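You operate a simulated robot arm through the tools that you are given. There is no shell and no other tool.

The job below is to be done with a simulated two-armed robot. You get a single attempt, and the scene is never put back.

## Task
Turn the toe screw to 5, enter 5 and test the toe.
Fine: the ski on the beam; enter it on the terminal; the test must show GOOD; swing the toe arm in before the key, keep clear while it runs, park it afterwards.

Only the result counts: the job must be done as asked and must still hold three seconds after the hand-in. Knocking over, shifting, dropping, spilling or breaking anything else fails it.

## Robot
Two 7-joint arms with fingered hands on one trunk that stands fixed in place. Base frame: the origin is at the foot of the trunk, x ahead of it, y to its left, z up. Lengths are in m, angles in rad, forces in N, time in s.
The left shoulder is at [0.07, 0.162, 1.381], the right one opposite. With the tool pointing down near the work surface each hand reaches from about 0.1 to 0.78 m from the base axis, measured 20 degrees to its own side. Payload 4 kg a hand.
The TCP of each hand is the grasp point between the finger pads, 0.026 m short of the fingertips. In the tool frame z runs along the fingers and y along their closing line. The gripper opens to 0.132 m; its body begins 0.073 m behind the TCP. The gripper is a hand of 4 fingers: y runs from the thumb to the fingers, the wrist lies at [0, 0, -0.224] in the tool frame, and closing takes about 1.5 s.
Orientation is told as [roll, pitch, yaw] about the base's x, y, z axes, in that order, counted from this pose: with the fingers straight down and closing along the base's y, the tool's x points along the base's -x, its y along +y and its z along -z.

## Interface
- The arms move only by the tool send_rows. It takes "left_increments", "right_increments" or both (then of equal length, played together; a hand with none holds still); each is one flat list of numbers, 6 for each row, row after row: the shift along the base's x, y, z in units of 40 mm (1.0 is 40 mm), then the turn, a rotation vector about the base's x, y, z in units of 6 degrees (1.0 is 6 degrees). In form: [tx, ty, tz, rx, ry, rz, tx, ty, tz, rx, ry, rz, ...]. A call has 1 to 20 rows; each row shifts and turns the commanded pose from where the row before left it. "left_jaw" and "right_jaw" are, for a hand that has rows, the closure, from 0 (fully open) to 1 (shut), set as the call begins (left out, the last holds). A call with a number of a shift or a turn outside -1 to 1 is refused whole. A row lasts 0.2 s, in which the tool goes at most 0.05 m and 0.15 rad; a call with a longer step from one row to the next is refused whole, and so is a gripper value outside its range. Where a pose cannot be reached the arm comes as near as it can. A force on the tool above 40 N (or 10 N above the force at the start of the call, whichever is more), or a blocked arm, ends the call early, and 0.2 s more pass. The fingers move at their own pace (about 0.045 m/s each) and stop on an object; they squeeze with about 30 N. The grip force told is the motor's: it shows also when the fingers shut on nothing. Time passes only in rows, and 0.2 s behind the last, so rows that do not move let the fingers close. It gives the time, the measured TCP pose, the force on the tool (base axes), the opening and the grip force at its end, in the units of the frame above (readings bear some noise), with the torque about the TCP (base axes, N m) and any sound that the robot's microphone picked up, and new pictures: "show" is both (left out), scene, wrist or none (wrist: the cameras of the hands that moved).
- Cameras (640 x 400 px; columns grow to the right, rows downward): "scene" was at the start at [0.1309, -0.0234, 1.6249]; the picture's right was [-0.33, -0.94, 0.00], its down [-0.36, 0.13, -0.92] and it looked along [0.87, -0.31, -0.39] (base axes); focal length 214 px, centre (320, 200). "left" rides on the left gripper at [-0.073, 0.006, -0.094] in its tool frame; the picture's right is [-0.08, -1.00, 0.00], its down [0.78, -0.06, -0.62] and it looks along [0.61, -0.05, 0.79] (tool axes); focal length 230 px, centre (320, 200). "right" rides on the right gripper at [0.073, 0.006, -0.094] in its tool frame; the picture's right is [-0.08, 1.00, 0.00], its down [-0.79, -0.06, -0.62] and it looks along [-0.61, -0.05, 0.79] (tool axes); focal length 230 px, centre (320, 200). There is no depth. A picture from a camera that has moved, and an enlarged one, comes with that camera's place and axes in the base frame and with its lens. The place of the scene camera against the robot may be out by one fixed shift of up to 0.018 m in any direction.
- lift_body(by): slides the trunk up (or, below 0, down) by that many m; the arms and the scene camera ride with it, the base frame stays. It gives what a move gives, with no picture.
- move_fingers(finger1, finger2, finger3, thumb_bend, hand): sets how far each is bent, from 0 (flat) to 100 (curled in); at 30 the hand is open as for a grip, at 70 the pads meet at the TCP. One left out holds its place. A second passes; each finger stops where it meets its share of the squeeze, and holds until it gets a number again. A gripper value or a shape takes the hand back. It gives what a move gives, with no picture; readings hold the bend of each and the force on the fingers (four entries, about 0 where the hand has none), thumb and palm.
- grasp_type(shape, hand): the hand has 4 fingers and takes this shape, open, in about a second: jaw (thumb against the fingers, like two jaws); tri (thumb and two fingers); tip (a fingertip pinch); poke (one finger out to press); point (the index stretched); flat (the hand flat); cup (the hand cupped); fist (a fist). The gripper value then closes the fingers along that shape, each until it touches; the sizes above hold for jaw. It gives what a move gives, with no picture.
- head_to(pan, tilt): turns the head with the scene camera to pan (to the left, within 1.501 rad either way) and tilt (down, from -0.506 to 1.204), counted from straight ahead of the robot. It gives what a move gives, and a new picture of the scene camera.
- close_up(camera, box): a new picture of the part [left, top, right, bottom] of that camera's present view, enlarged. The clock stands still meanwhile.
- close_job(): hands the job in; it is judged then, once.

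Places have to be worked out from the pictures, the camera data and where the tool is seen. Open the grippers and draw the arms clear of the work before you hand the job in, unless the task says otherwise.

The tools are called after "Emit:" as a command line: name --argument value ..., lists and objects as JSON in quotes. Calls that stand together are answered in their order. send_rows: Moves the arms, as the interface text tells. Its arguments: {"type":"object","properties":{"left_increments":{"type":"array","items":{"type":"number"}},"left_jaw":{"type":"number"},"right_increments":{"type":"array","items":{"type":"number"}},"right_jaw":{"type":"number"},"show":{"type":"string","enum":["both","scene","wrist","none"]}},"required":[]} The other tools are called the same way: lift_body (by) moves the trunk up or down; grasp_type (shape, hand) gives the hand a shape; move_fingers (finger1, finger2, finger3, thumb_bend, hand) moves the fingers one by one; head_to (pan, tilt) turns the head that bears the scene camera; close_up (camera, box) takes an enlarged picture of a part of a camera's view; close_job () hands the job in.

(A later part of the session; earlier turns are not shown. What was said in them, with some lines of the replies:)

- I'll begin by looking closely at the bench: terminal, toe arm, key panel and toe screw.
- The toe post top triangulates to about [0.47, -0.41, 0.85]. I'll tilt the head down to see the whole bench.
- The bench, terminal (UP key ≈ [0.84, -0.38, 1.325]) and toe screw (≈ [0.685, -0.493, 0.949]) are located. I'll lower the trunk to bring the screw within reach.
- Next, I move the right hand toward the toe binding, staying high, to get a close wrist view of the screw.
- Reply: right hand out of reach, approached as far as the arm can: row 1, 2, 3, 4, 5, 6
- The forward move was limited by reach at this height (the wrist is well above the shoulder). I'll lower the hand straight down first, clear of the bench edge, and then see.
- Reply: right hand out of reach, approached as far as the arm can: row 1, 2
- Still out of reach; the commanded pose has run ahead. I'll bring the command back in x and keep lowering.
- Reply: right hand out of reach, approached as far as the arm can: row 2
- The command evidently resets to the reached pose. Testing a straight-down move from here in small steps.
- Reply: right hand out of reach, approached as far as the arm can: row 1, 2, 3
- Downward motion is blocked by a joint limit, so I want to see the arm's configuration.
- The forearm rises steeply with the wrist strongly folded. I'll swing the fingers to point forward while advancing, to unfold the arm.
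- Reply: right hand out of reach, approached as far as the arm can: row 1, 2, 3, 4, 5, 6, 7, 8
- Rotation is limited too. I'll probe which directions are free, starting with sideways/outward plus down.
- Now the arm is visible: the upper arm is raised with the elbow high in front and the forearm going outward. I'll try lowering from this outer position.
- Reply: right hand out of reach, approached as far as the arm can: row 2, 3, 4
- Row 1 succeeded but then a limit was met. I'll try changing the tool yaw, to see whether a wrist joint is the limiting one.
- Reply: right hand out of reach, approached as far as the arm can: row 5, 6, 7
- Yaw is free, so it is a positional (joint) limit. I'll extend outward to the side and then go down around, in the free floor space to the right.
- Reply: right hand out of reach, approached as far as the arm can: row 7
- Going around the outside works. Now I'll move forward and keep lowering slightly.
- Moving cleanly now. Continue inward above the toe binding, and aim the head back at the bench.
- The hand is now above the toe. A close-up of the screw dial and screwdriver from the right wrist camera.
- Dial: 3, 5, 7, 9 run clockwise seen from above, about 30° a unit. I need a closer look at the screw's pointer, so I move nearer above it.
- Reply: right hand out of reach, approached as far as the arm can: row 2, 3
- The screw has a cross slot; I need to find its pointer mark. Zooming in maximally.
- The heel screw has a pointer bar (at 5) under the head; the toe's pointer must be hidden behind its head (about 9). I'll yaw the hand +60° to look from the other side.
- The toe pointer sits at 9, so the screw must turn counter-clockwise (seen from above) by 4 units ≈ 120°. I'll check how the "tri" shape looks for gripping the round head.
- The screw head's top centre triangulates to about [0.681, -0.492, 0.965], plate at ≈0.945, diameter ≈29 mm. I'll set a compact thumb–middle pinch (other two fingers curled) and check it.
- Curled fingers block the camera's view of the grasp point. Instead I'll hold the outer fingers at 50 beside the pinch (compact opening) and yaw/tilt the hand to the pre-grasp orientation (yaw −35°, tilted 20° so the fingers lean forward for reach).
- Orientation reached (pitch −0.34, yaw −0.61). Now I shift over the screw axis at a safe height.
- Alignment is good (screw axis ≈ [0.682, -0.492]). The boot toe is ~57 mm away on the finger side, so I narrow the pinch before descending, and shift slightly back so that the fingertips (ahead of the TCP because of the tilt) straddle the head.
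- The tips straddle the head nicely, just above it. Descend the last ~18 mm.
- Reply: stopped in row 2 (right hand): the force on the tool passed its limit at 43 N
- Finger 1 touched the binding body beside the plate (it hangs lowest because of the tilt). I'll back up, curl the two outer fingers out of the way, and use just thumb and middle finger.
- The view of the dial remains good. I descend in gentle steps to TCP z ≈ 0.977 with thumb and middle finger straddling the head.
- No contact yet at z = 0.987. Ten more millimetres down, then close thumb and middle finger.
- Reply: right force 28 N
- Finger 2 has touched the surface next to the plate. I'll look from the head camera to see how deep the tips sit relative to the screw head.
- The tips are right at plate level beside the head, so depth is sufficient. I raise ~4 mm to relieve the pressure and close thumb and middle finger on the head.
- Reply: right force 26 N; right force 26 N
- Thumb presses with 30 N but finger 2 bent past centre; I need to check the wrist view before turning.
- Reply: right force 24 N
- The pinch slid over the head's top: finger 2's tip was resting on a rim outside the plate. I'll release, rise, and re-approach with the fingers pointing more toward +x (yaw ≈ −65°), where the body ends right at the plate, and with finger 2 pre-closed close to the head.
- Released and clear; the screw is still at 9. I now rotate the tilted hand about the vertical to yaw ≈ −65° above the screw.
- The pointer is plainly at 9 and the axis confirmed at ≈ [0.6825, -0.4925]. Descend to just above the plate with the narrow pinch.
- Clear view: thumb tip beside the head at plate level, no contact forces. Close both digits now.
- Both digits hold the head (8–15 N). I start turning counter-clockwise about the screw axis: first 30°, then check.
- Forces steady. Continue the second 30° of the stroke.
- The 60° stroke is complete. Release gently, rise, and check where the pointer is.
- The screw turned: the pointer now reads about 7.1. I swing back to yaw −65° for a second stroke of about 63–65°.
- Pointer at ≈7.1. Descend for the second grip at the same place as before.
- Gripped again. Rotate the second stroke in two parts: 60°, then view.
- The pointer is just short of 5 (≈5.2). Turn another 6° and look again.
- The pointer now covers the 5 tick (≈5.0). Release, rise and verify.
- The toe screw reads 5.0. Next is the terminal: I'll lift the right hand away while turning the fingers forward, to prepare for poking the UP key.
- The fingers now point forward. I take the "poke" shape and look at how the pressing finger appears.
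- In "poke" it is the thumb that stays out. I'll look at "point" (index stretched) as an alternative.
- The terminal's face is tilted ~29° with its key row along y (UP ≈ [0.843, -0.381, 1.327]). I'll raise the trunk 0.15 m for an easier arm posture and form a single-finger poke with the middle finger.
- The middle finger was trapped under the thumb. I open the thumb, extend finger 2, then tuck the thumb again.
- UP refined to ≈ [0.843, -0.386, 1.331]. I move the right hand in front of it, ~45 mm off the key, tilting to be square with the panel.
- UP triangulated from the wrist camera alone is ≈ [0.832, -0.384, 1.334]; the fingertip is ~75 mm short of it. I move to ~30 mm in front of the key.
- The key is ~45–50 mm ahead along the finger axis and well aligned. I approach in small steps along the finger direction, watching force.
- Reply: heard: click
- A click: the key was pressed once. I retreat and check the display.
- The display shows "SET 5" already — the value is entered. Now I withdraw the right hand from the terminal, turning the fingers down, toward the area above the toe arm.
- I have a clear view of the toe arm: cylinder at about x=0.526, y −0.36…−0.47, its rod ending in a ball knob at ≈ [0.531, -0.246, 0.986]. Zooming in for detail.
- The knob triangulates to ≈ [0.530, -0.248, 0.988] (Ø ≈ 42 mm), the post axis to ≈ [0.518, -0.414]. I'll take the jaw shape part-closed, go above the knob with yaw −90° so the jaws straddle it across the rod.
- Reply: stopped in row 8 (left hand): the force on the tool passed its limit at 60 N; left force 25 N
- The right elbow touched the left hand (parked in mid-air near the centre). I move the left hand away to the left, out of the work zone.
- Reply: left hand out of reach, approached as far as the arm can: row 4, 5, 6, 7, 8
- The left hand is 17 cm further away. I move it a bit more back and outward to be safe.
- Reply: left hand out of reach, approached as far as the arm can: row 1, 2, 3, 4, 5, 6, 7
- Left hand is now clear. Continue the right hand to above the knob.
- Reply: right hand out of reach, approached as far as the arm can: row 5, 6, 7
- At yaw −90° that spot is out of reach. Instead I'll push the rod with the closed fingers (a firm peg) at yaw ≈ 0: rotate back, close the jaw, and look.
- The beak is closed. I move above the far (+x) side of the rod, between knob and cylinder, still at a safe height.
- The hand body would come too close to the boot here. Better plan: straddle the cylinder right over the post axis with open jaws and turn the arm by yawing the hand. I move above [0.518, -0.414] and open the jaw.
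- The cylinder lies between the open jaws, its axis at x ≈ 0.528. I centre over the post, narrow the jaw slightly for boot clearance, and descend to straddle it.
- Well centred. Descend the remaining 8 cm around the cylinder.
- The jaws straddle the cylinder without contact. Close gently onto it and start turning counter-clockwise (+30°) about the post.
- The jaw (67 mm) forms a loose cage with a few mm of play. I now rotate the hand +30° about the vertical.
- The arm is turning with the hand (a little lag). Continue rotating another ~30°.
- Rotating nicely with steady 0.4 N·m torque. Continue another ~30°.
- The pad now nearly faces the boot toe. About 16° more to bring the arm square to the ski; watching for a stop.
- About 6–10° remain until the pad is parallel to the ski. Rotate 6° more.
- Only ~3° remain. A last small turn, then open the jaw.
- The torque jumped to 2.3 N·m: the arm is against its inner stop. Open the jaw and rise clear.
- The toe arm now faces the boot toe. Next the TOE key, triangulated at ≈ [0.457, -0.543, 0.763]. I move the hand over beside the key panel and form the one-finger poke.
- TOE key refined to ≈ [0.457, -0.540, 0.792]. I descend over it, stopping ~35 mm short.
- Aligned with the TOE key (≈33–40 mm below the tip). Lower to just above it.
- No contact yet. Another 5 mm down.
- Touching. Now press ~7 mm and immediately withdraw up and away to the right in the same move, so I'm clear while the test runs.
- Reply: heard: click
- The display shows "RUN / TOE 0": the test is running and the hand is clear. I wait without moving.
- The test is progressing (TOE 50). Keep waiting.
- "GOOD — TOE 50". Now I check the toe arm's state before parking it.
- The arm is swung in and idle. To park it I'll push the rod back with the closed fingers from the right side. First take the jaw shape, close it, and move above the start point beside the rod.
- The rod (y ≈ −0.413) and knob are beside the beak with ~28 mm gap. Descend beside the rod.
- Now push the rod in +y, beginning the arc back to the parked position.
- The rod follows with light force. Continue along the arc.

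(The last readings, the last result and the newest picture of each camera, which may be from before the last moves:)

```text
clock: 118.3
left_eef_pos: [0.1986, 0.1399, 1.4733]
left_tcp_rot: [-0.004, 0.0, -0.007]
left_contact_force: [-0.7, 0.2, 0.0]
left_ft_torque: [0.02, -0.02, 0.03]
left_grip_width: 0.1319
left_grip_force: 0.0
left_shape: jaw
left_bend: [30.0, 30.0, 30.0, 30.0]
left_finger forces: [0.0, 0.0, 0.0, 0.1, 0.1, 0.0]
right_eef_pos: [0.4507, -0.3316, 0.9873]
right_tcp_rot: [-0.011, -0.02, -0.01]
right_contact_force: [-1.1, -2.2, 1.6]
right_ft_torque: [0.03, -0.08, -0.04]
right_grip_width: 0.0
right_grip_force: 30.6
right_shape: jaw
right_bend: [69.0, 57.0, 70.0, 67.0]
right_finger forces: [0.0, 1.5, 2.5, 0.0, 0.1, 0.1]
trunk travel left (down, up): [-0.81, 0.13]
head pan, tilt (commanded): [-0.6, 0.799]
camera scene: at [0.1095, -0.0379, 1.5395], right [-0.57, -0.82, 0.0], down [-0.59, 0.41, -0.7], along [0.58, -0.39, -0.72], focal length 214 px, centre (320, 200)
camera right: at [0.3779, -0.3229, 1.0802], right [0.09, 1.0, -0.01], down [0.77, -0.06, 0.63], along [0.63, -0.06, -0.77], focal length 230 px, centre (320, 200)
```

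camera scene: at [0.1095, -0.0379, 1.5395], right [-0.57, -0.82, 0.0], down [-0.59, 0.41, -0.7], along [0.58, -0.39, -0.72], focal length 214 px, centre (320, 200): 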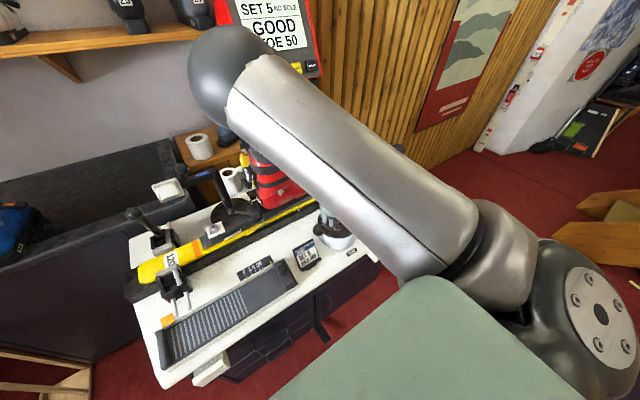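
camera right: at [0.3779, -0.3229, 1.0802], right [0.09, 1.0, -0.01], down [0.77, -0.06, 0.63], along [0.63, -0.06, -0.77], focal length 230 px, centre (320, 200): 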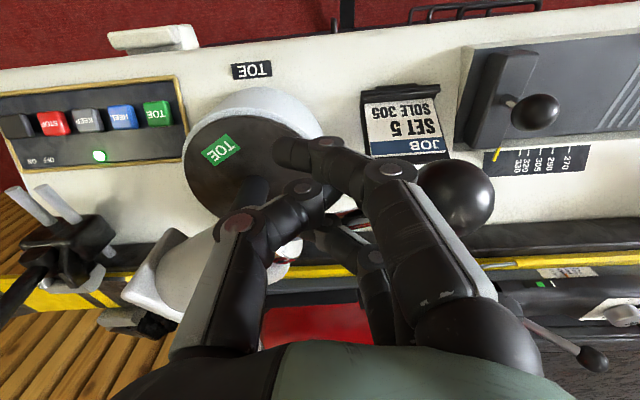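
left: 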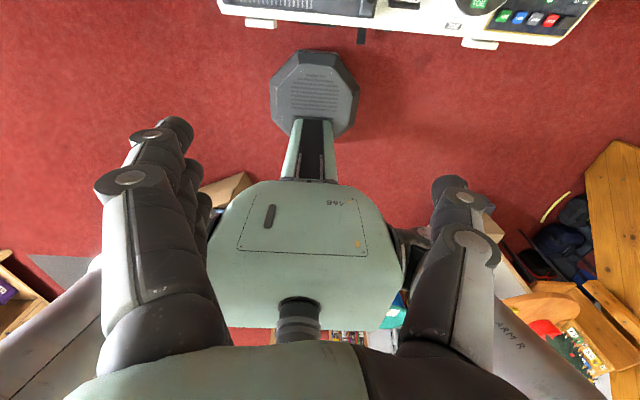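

Arm now at ~115°, about 25° from its parked angle. Continue pushing.

Emit:
send_rows --right_increments '[0.36, 0.26, 0, 0, 0, 0, 0.36, 0.18, 0, 0, 0, 0]' --show "wrist"

```text
clock: 118.9
left_eef_pos: [0.1982, 0.1393, 1.4726]
left_tcp_rot: [-0.004, 0.001, -0.007]
left_contact_force: [-0.6, 0.0, -0.6]
left_ft_torque: [-0.02, -0.04, -0.01]
left_grip_width: 0.1317
left_grip_force: 0.0
left_shape: jaw
left_bend: [30.0, 30.0, 30.0, 30.0]
left_finger forces: [0.0, 0.1, 0.0, 0.0, 0.0, 0.0]
right_eef_pos: [0.4792, -0.3149, 0.9889]
right_tcp_rot: [-0.01, -0.018, -0.014]
right_contact_force: [-2.9, -4.6, 4.1]
right_ft_torque: [-0.07, -0.08, -0.13]
right_grip_width: 0.0001
right_grip_force: 29.4
right_shape: jaw
right_bend: [69.0, 57.0, 71.0, 67.0]
right_finger forces: [0.0, 0.0, 6.1, 0.0, 0.1, 0.0]
trunk travel left (down, up): [-0.81, 0.13]
head pan, tilt (commanded): [-0.6, 0.799]
camera right: at [0.4058, -0.3053, 1.0795], right [0.09, 1.0, -0.01], down [0.77, -0.07, 0.63], along [0.63, -0.06, -0.77], focal length 230 px, centre (320, 200)
```

right: 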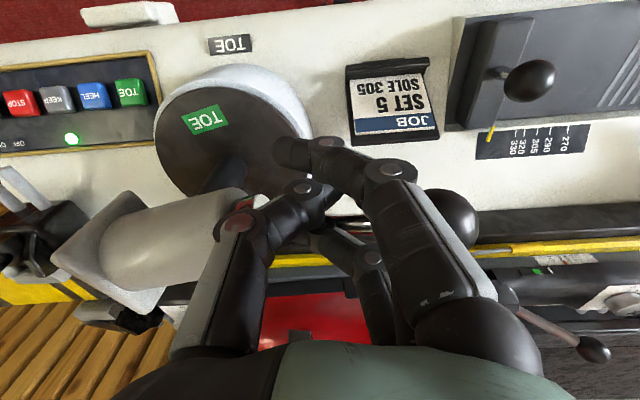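

About 10° remain. Push gently further in +x in small steps, watching for the stop.

Emit:
send_rows --right_increments '[0.3, 0.06, 0, 0, 0, 0, 0.2, 0.02, 0, 0, 0, 0]' --show "wrist"

```text
clock: 119.5
left_eef_pos: [0.1949, 0.1408, 1.4731]
left_tcp_rot: [-0.004, -0.002, -0.007]
left_contact_force: [-0.4, -0.1, -0.6]
left_ft_torque: [0.01, -0.06, 0.03]
left_grip_width: 0.1319
left_grip_force: 0.0
left_shape: jaw
left_bend: [30.0, 30.0, 30.0, 30.0]
left_finger forces: [0.0, 0.0, 0.1, 0.0, 0.1, 0.1]
right_eef_pos: [0.4977, -0.3078, 0.9885]
right_tcp_rot: [-0.009, -0.02, -0.009]
right_contact_force: [-7.7, -0.5, 5.9]
right_ft_torque: [-0.13, -0.09, -0.13]
right_grip_width: 0.0001
right_grip_force: 30.5
right_shape: jaw
right_bend: [69.0, 57.0, 72.0, 67.0]
right_finger forces: [0.0, 0.0, 9.3, 0.0, 0.1, 0.0]
trunk travel left (down, up): [-0.81, 0.13]
head pan, tilt (commanded): [-0.6, 0.799]
camera right: at [0.4241, -0.3001, 1.0807], right [0.09, 1.0, -0.01], down [0.77, -0.06, 0.63], along [0.63, -0.06, -0.77], focal length 230 px, centre (320, 200)
```

right: 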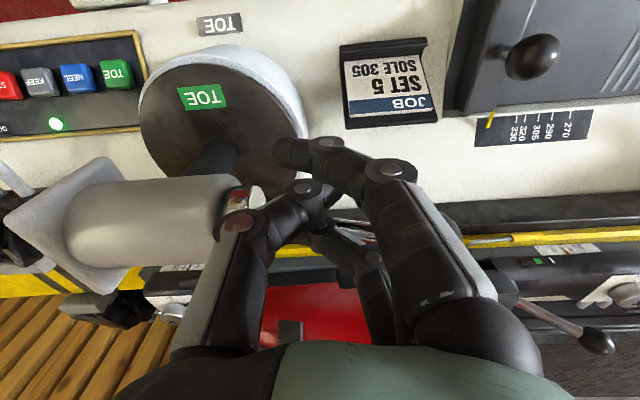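

Emit:
close_up --camera "right" --box '[120, 0, 320, 130]'

Emit:
close_up --camera "right" --box '[0, 130, 260, 300]'

```text
3.08 times, centred on (220, 65) of right
camera zoom: at [0.4241, -0.3001, 1.0807], right [0.09, 1.0, -0.01], down [0.77, -0.06, 0.63], along [0.63, -0.06, -0.77], focal length 708 px, centre (628, 615)
```

zoom: 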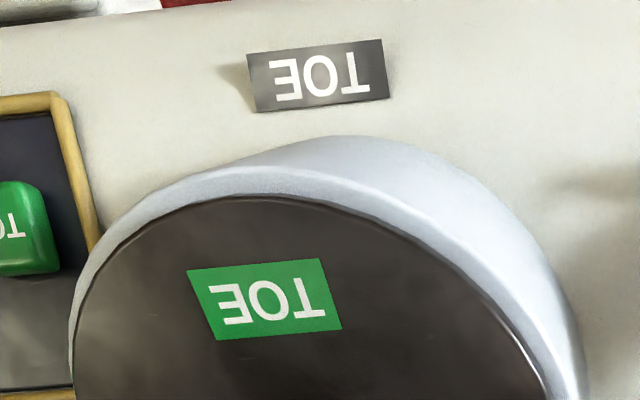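

```text
2.35 times, centred on (130, 215) of right
camera zoom: at [0.4241, -0.3001, 1.0807], right [0.09, 1.0, -0.01], down [0.77, -0.06, 0.63], along [0.63, -0.06, -0.77], focal length 541 px, centre (767, 165)
```

zoom: 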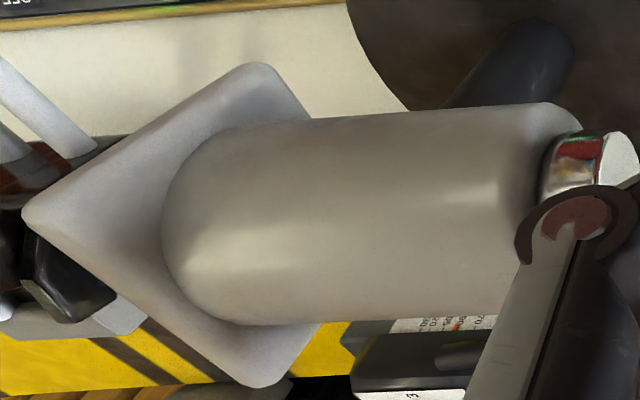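

The disc label is now square again, as at the start (arm ≈ 90°). One more tiny push to see whether it rests on its outer stop.

Emit:
send_rows --right_increments '[0.08, 0, 0, 0, 0, 0, 0, 0, 0, 0, 0, 0]' --show "none"

Emit:
close_up --camera "right" --box '[120, 0, 320, 130]'

```text
clock: 120.1
left_eef_pos: [0.1972, 0.1404, 1.4734]
left_tcp_rot: [-0.004, 0.001, -0.004]
left_contact_force: [-0.5, 0.1, 0.0]
left_ft_torque: [0.02, -0.01, -0.02]
left_grip_width: 0.1317
left_grip_force: 0.1
left_shape: jaw
left_bend: [30.0, 30.0, 30.0, 30.0]
left_finger forces: [0.1, 0.0, 0.0, 0.1, 0.1, 0.1]
right_eef_pos: [0.5038, -0.3088, 0.9887]
right_tcp_rot: [-0.01, -0.026, -0.009]
right_contact_force: [1.5, -2.0, 7.8]
right_ft_torque: [-0.11, -0.2, 0.0]
right_grip_width: 0.0002
right_grip_force: 30.2
right_shape: jaw
right_bend: [69.0, 57.0, 72.0, 67.0]
right_finger forces: [0.0, 0.0, 7.3, 0.0, 0.0, 0.0]
trunk travel left (down, up): [-0.81, 0.13]
head pan, tilt (commanded): [-0.6, 0.799]
```

```text
3.08 times, centred on (220, 65) of right
camera zoom: at [0.4297, -0.301, 1.0803], right [0.09, 1.0, -0.01], down [0.77, -0.06, 0.64], along [0.63, -0.06, -0.77], focal length 708 px, centre (628, 615)
```

zoom: 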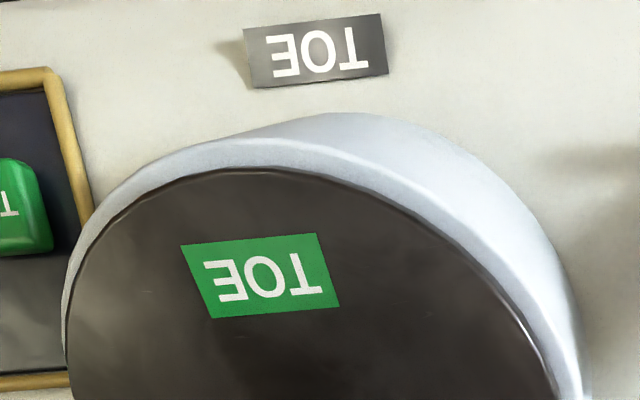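

The arm no longer moves with the push: it rests at its park stop. I lift the hand straight up, checking force.

Emit:
send_rows --right_increments '[-0.1, 0, 0.15, 0, 0, 0, -0.05, 0, 0.3, 0, 0, 0]' --show "none"

Emit:
send_rows --right_increments '[0, 0, 0.8, 0, 0, 0, 0, 0, 1, 0, 0, 0, 0, 0, 1, 0, 0, 0]' --show "both"

```text
clock: 120.7
left_eef_pos: [0.1974, 0.1405, 1.4735]
left_tcp_rot: [-0.004, 0.0, -0.009]
left_contact_force: [-0.2, -0.7, -0.2]
left_ft_torque: [-0.02, -0.04, 0.02]
left_grip_width: 0.1319
left_grip_force: 0.1
left_shape: jaw
left_bend: [30.0, 30.0, 30.0, 30.0]
left_finger forces: [0.0, 0.1, 0.0, 0.0, 0.1, 0.0]
right_eef_pos: [0.4953, -0.3114, 1.0051]
right_tcp_rot: [-0.006, -0.017, -0.016]
right_contact_force: [0.0, 0.9, -0.3]
right_ft_torque: [0.0, -0.02, 0.0]
right_grip_width: 0.0
right_grip_force: 30.0
right_shape: jaw
right_bend: [69.0, 57.0, 69.0, 67.0]
right_finger forces: [0.0, 0.0, 0.0, 0.0, 0.0, 0.0]
trunk travel left (down, up): [-0.81, 0.13]
head pan, tilt (commanded): [-0.6, 0.799]
```

```text
clock: 121.5
left_eef_pos: [0.1972, 0.1397, 1.4719]
left_tcp_rot: [-0.003, 0.001, -0.008]
left_contact_force: [-0.2, 0.3, -0.1]
left_ft_torque: [-0.03, 0.01, 0.01]
left_grip_width: 0.1321
left_grip_force: 0.1
left_shape: jaw
left_bend: [30.0, 30.0, 30.0, 30.0]
left_finger forces: [0.0, 0.0, 0.0, 0.1, 0.0, 0.1]
right_eef_pos: [0.4893, -0.321, 1.1042]
right_tcp_rot: [0.018, 0.007, -0.05]
right_contact_force: [-0.6, 0.5, -1.0]
right_ft_torque: [0.0, 0.01, -0.01]
right_grip_width: 0.0
right_grip_force: 30.4
right_shape: jaw
right_bend: [69.0, 57.0, 69.0, 67.0]
right_finger forces: [0.0, 0.0, 0.0, 0.0, 0.1, 0.0]
trunk travel left (down, up): [-0.81, 0.13]
head pan, tilt (commanded): [-0.6, 0.799]
camera scene: at [0.1093, -0.0379, 1.5394], right [-0.57, -0.82, 0.0], down [-0.59, 0.41, -0.7], along [0.58, -0.39, -0.72], focal length 214 px, centre (320, 200)
camera right: at [0.419, -0.3124, 1.1995], right [0.13, 0.99, 0.02], down [0.79, -0.11, 0.61], along [0.61, -0.06, -0.79], focal length 230 px, centre (320, 200)
```

scene: 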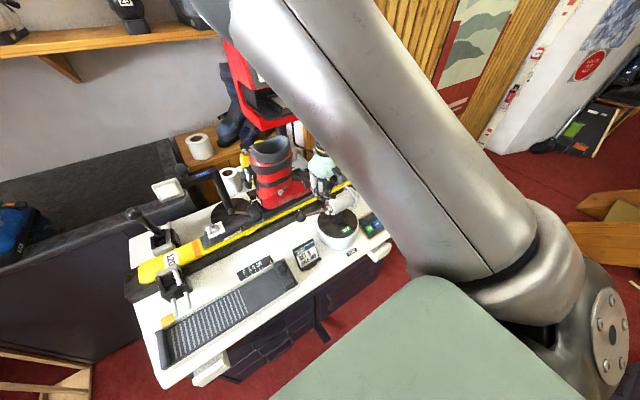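
right: 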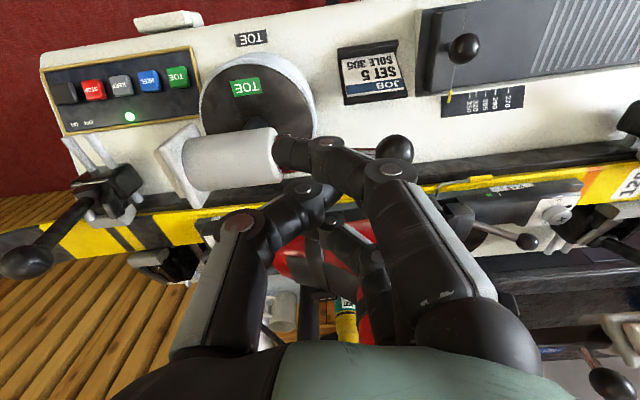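

The arm is parked exactly as at the start (knob ≈ [0.532, -0.246]). Now I open the gripper and withdraw the right hand clear of the bench.

Emit:
send_rows --right_increments '[0, -0.2, 0.9, 0, 0, 0, -0.4, -0.6, 0.7, 0, 0, 0, -0.65, -0.75, 0.4, 0, 0, 0, -0.65, -0.75, 0.4, 0, 0, 0, -0.65, -0.75, 0.4, 0, 0, 0, -0.65, -0.75, 0.4, 0, 0, 0]' --right_jaw 0 --show "both"

```text
clock: 122.9
left_eef_pos: [0.197, 0.1375, 1.4739]
left_tcp_rot: [-0.002, -0.002, -0.005]
left_contact_force: [0.3, 0.1, -0.2]
left_ft_torque: [0.01, 0.0, 0.02]
left_grip_width: 0.132
left_grip_force: 0.1
left_shape: jaw
left_bend: [30.0, 30.0, 30.0, 30.0]
left_finger forces: [0.0, 0.0, 0.0, 0.1, 0.1, 0.0]
right_eef_pos: [0.3753, -0.4654, 1.2448]
right_tcp_rot: [-0.008, -0.02, -0.007]
right_contact_force: [-0.1, -0.1, 0.6]
right_ft_torque: [0.01, -0.01, -0.01]
right_grip_width: 0.1319
right_grip_force: 0.0
right_shape: jaw
right_bend: [30.0, 30.0, 30.0, 30.0]
right_finger forces: [0.0, 0.1, 0.0, 0.1, 0.0, 0.0]
trunk travel left (down, up): [-0.81, 0.13]
head pan, tilt (commanded): [-0.6, 0.799]
camera scene: at [0.1087, -0.0402, 1.5394], right [-0.57, -0.82, 0.0], down [-0.59, 0.41, -0.7], along [0.58, -0.39, -0.72], focal length 214 px, centre (320, 200)
camera right: at [0.3026, -0.4577, 1.337], right [0.08, 1.0, -0.01], down [0.77, -0.06, 0.63], along [0.63, -0.06, -0.78], focal length 230 px, centre (320, 200)
```

scene: 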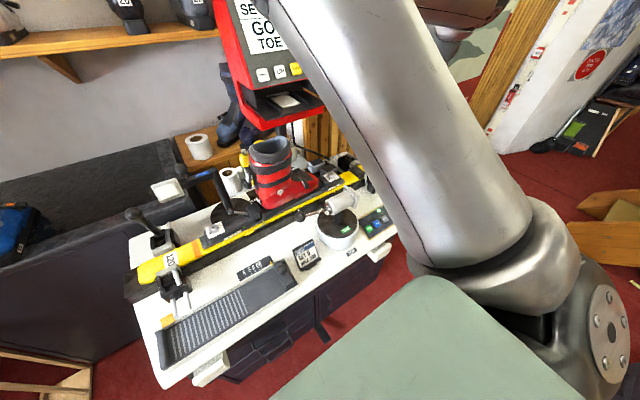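
right: 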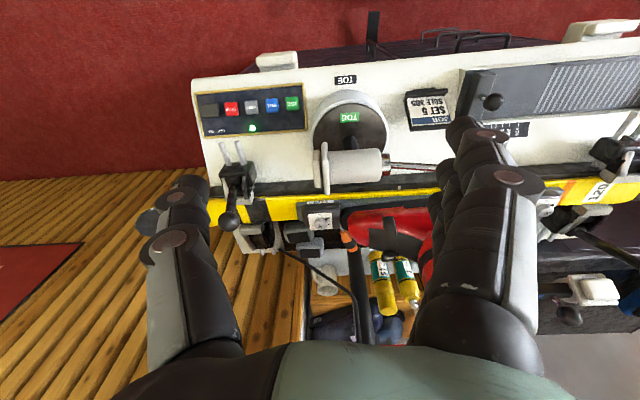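

Clear of the bench. I move a bit further aside and verify the display and the screw before handing in.

Emit:
send_rows --right_increments '[-0.5, -0.8, 0.2, 0, 0, 0, -0.5, -0.8, 0.2, 0, 0, 0, -0.5, -0.8, 0.2, 0, 0, 0]' --show "none"

Emit:
head_to --pan -0.45 --tilt 0.55

Emit:
close_up --camera "scene" --box '[230, 30, 380, 170]'

Emit:
close_up --camera "scene" --box '[230, 170, 440, 340]'

```text
clock: 123.7
left_eef_pos: [0.1973, 0.1381, 1.4734]
left_tcp_rot: [-0.002, 0.0, -0.006]
left_contact_force: [-0.6, 0.6, 0.6]
left_ft_torque: [0.01, -0.01, 0.03]
left_grip_width: 0.1317
left_grip_force: 0.1
left_shape: jaw
left_bend: [30.0, 30.0, 30.0, 30.0]
left_finger forces: [0.1, 0.0, 0.0, 0.0, 0.0, 0.0]
right_eef_pos: [0.3185, -0.5614, 1.2703]
right_tcp_rot: [-0.009, -0.02, -0.007]
right_contact_force: [0.1, 0.1, 0.0]
right_ft_torque: [0.02, -0.04, -0.02]
right_grip_width: 0.1319
right_grip_force: 0.0
right_shape: jaw
right_bend: [30.0, 30.0, 30.0, 30.0]
right_finger forces: [0.0, 0.0, 0.0, 0.1, 0.1, 0.0]
trunk travel left (down, up): [-0.81, 0.13]
head pan, tilt (commanded): [-0.6, 0.799]
```

```text
clock: 124.5
left_eef_pos: [0.1982, 0.1412, 1.4726]
left_tcp_rot: [-0.004, 0.0, -0.007]
left_contact_force: [-1.3, -0.4, -0.1]
left_ft_torque: [0.0, -0.02, 0.03]
left_grip_width: 0.1319
left_grip_force: 0.0
left_shape: jaw
left_bend: [30.0, 30.0, 30.0, 30.0]
left_finger forces: [0.1, 0.1, 0.0, 0.0, 0.1, 0.0]
right_eef_pos: [0.3172, -0.5586, 1.272]
right_tcp_rot: [-0.012, -0.018, -0.009]
right_contact_force: [-0.2, 0.0, -0.4]
right_ft_torque: [0.03, 0.01, -0.04]
right_grip_width: 0.1318
right_grip_force: 0.1
right_shape: jaw
right_bend: [30.0, 30.0, 30.0, 30.0]
right_finger forces: [0.1, 0.0, 0.1, 0.0, 0.0, 0.0]
trunk travel left (down, up): [-0.81, 0.13]
head pan, tilt (commanded): [-0.45, 0.55]
camera scene: at [0.1244, -0.0312, 1.5607], right [-0.44, -0.9, 0.0], down [-0.47, 0.23, -0.85], along [0.77, -0.37, -0.52], focal length 214 px, centre (320, 200)
```

scene: 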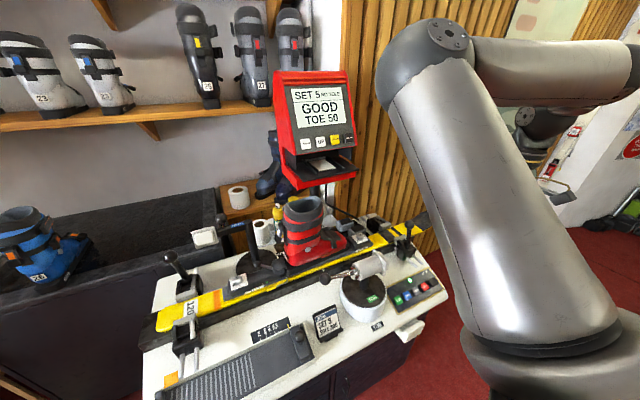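

```text
2.86 times, centred on (305, 100) of scene
camera zoom: at [0.1244, -0.0312, 1.5607], right [-0.44, -0.9, 0.0], down [-0.47, 0.23, -0.85], along [0.77, -0.37, -0.52], focal length 613 px, centre (363, 486)
```

zoom: 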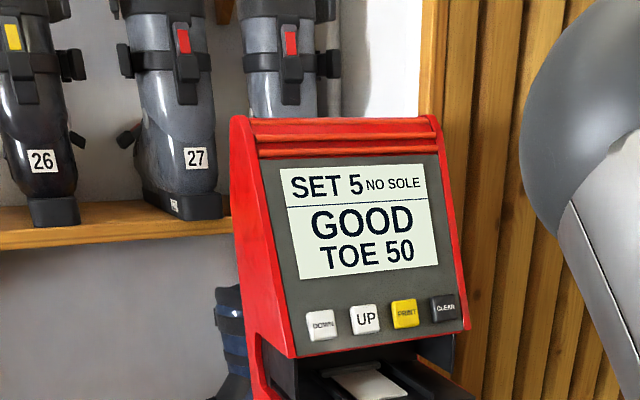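

```text
2.35 times, centred on (335, 255) of scene
camera zoom: at [0.1244, -0.0312, 1.5607], right [-0.44, -0.9, 0.0], down [-0.47, 0.23, -0.85], along [0.77, -0.37, -0.52], focal length 505 px, centre (285, 71)
```

zoom: 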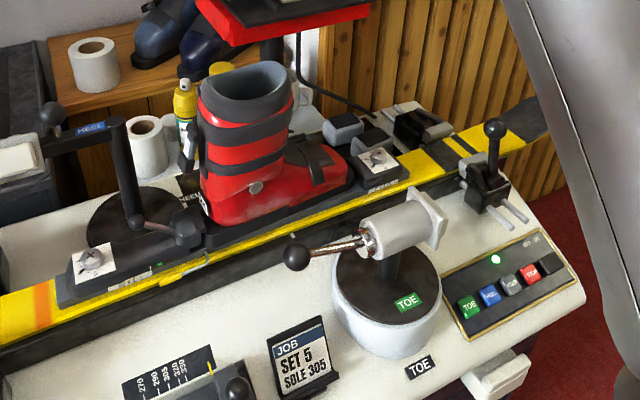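

Display: SET 5 / GOOD / TOE 50; the toe arm is parked. A last check of the toe screw pointer.

Emit:
close_up --camera "scene" --box '[360, 222, 390, 247]'

```text
16.00 times, centred on (375, 234) of scene
camera zoom: at [0.1244, -0.0312, 1.5607], right [-0.44, -0.9, 0.0], down [-0.47, 0.23, -0.85], along [0.77, -0.37, -0.52], focal length 3432 px, centre (-560, -352)
```

zoom: 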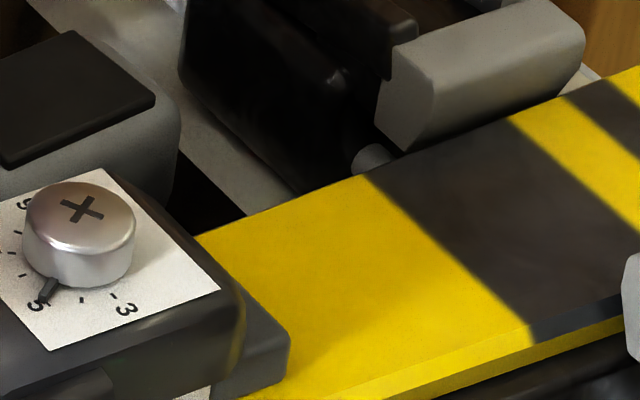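

The toe pointer is on 5, the terminal shows SET 5 and GOOD, the toe arm is parked, and both hands are open and clear. Handing in.

Emit:
close_job

```text
The job is handed in.
```

The toe test came out GOOD and the job is handed in. The terminal shows SET 5, GOOD, TOE 50.

- **Toe screw:** it started at 9 and is now at 5, checked on the dial after the test.
- **Entry:** 5 is entered on the terminal; it went straight from 3 to 5 on one press of UP.
- **Toe arm:** I swung it in to its stop before pressing the TOE key and kept clear while the test ran. It is now parked where it stood at the start.
- **Sole length:** the terminal reads NO SOLE. The job card asks for SOLE 305, but the task did not mention it, so I left the slider alone. The test ran without it.
- **Light contacts:** while I worked on the screw, my fingers touched the toe binding a few times (up to about 43 N). My right elbow also bumped my own left hand. I saw nothing shifted, and both hands ended open and clear of the bench.
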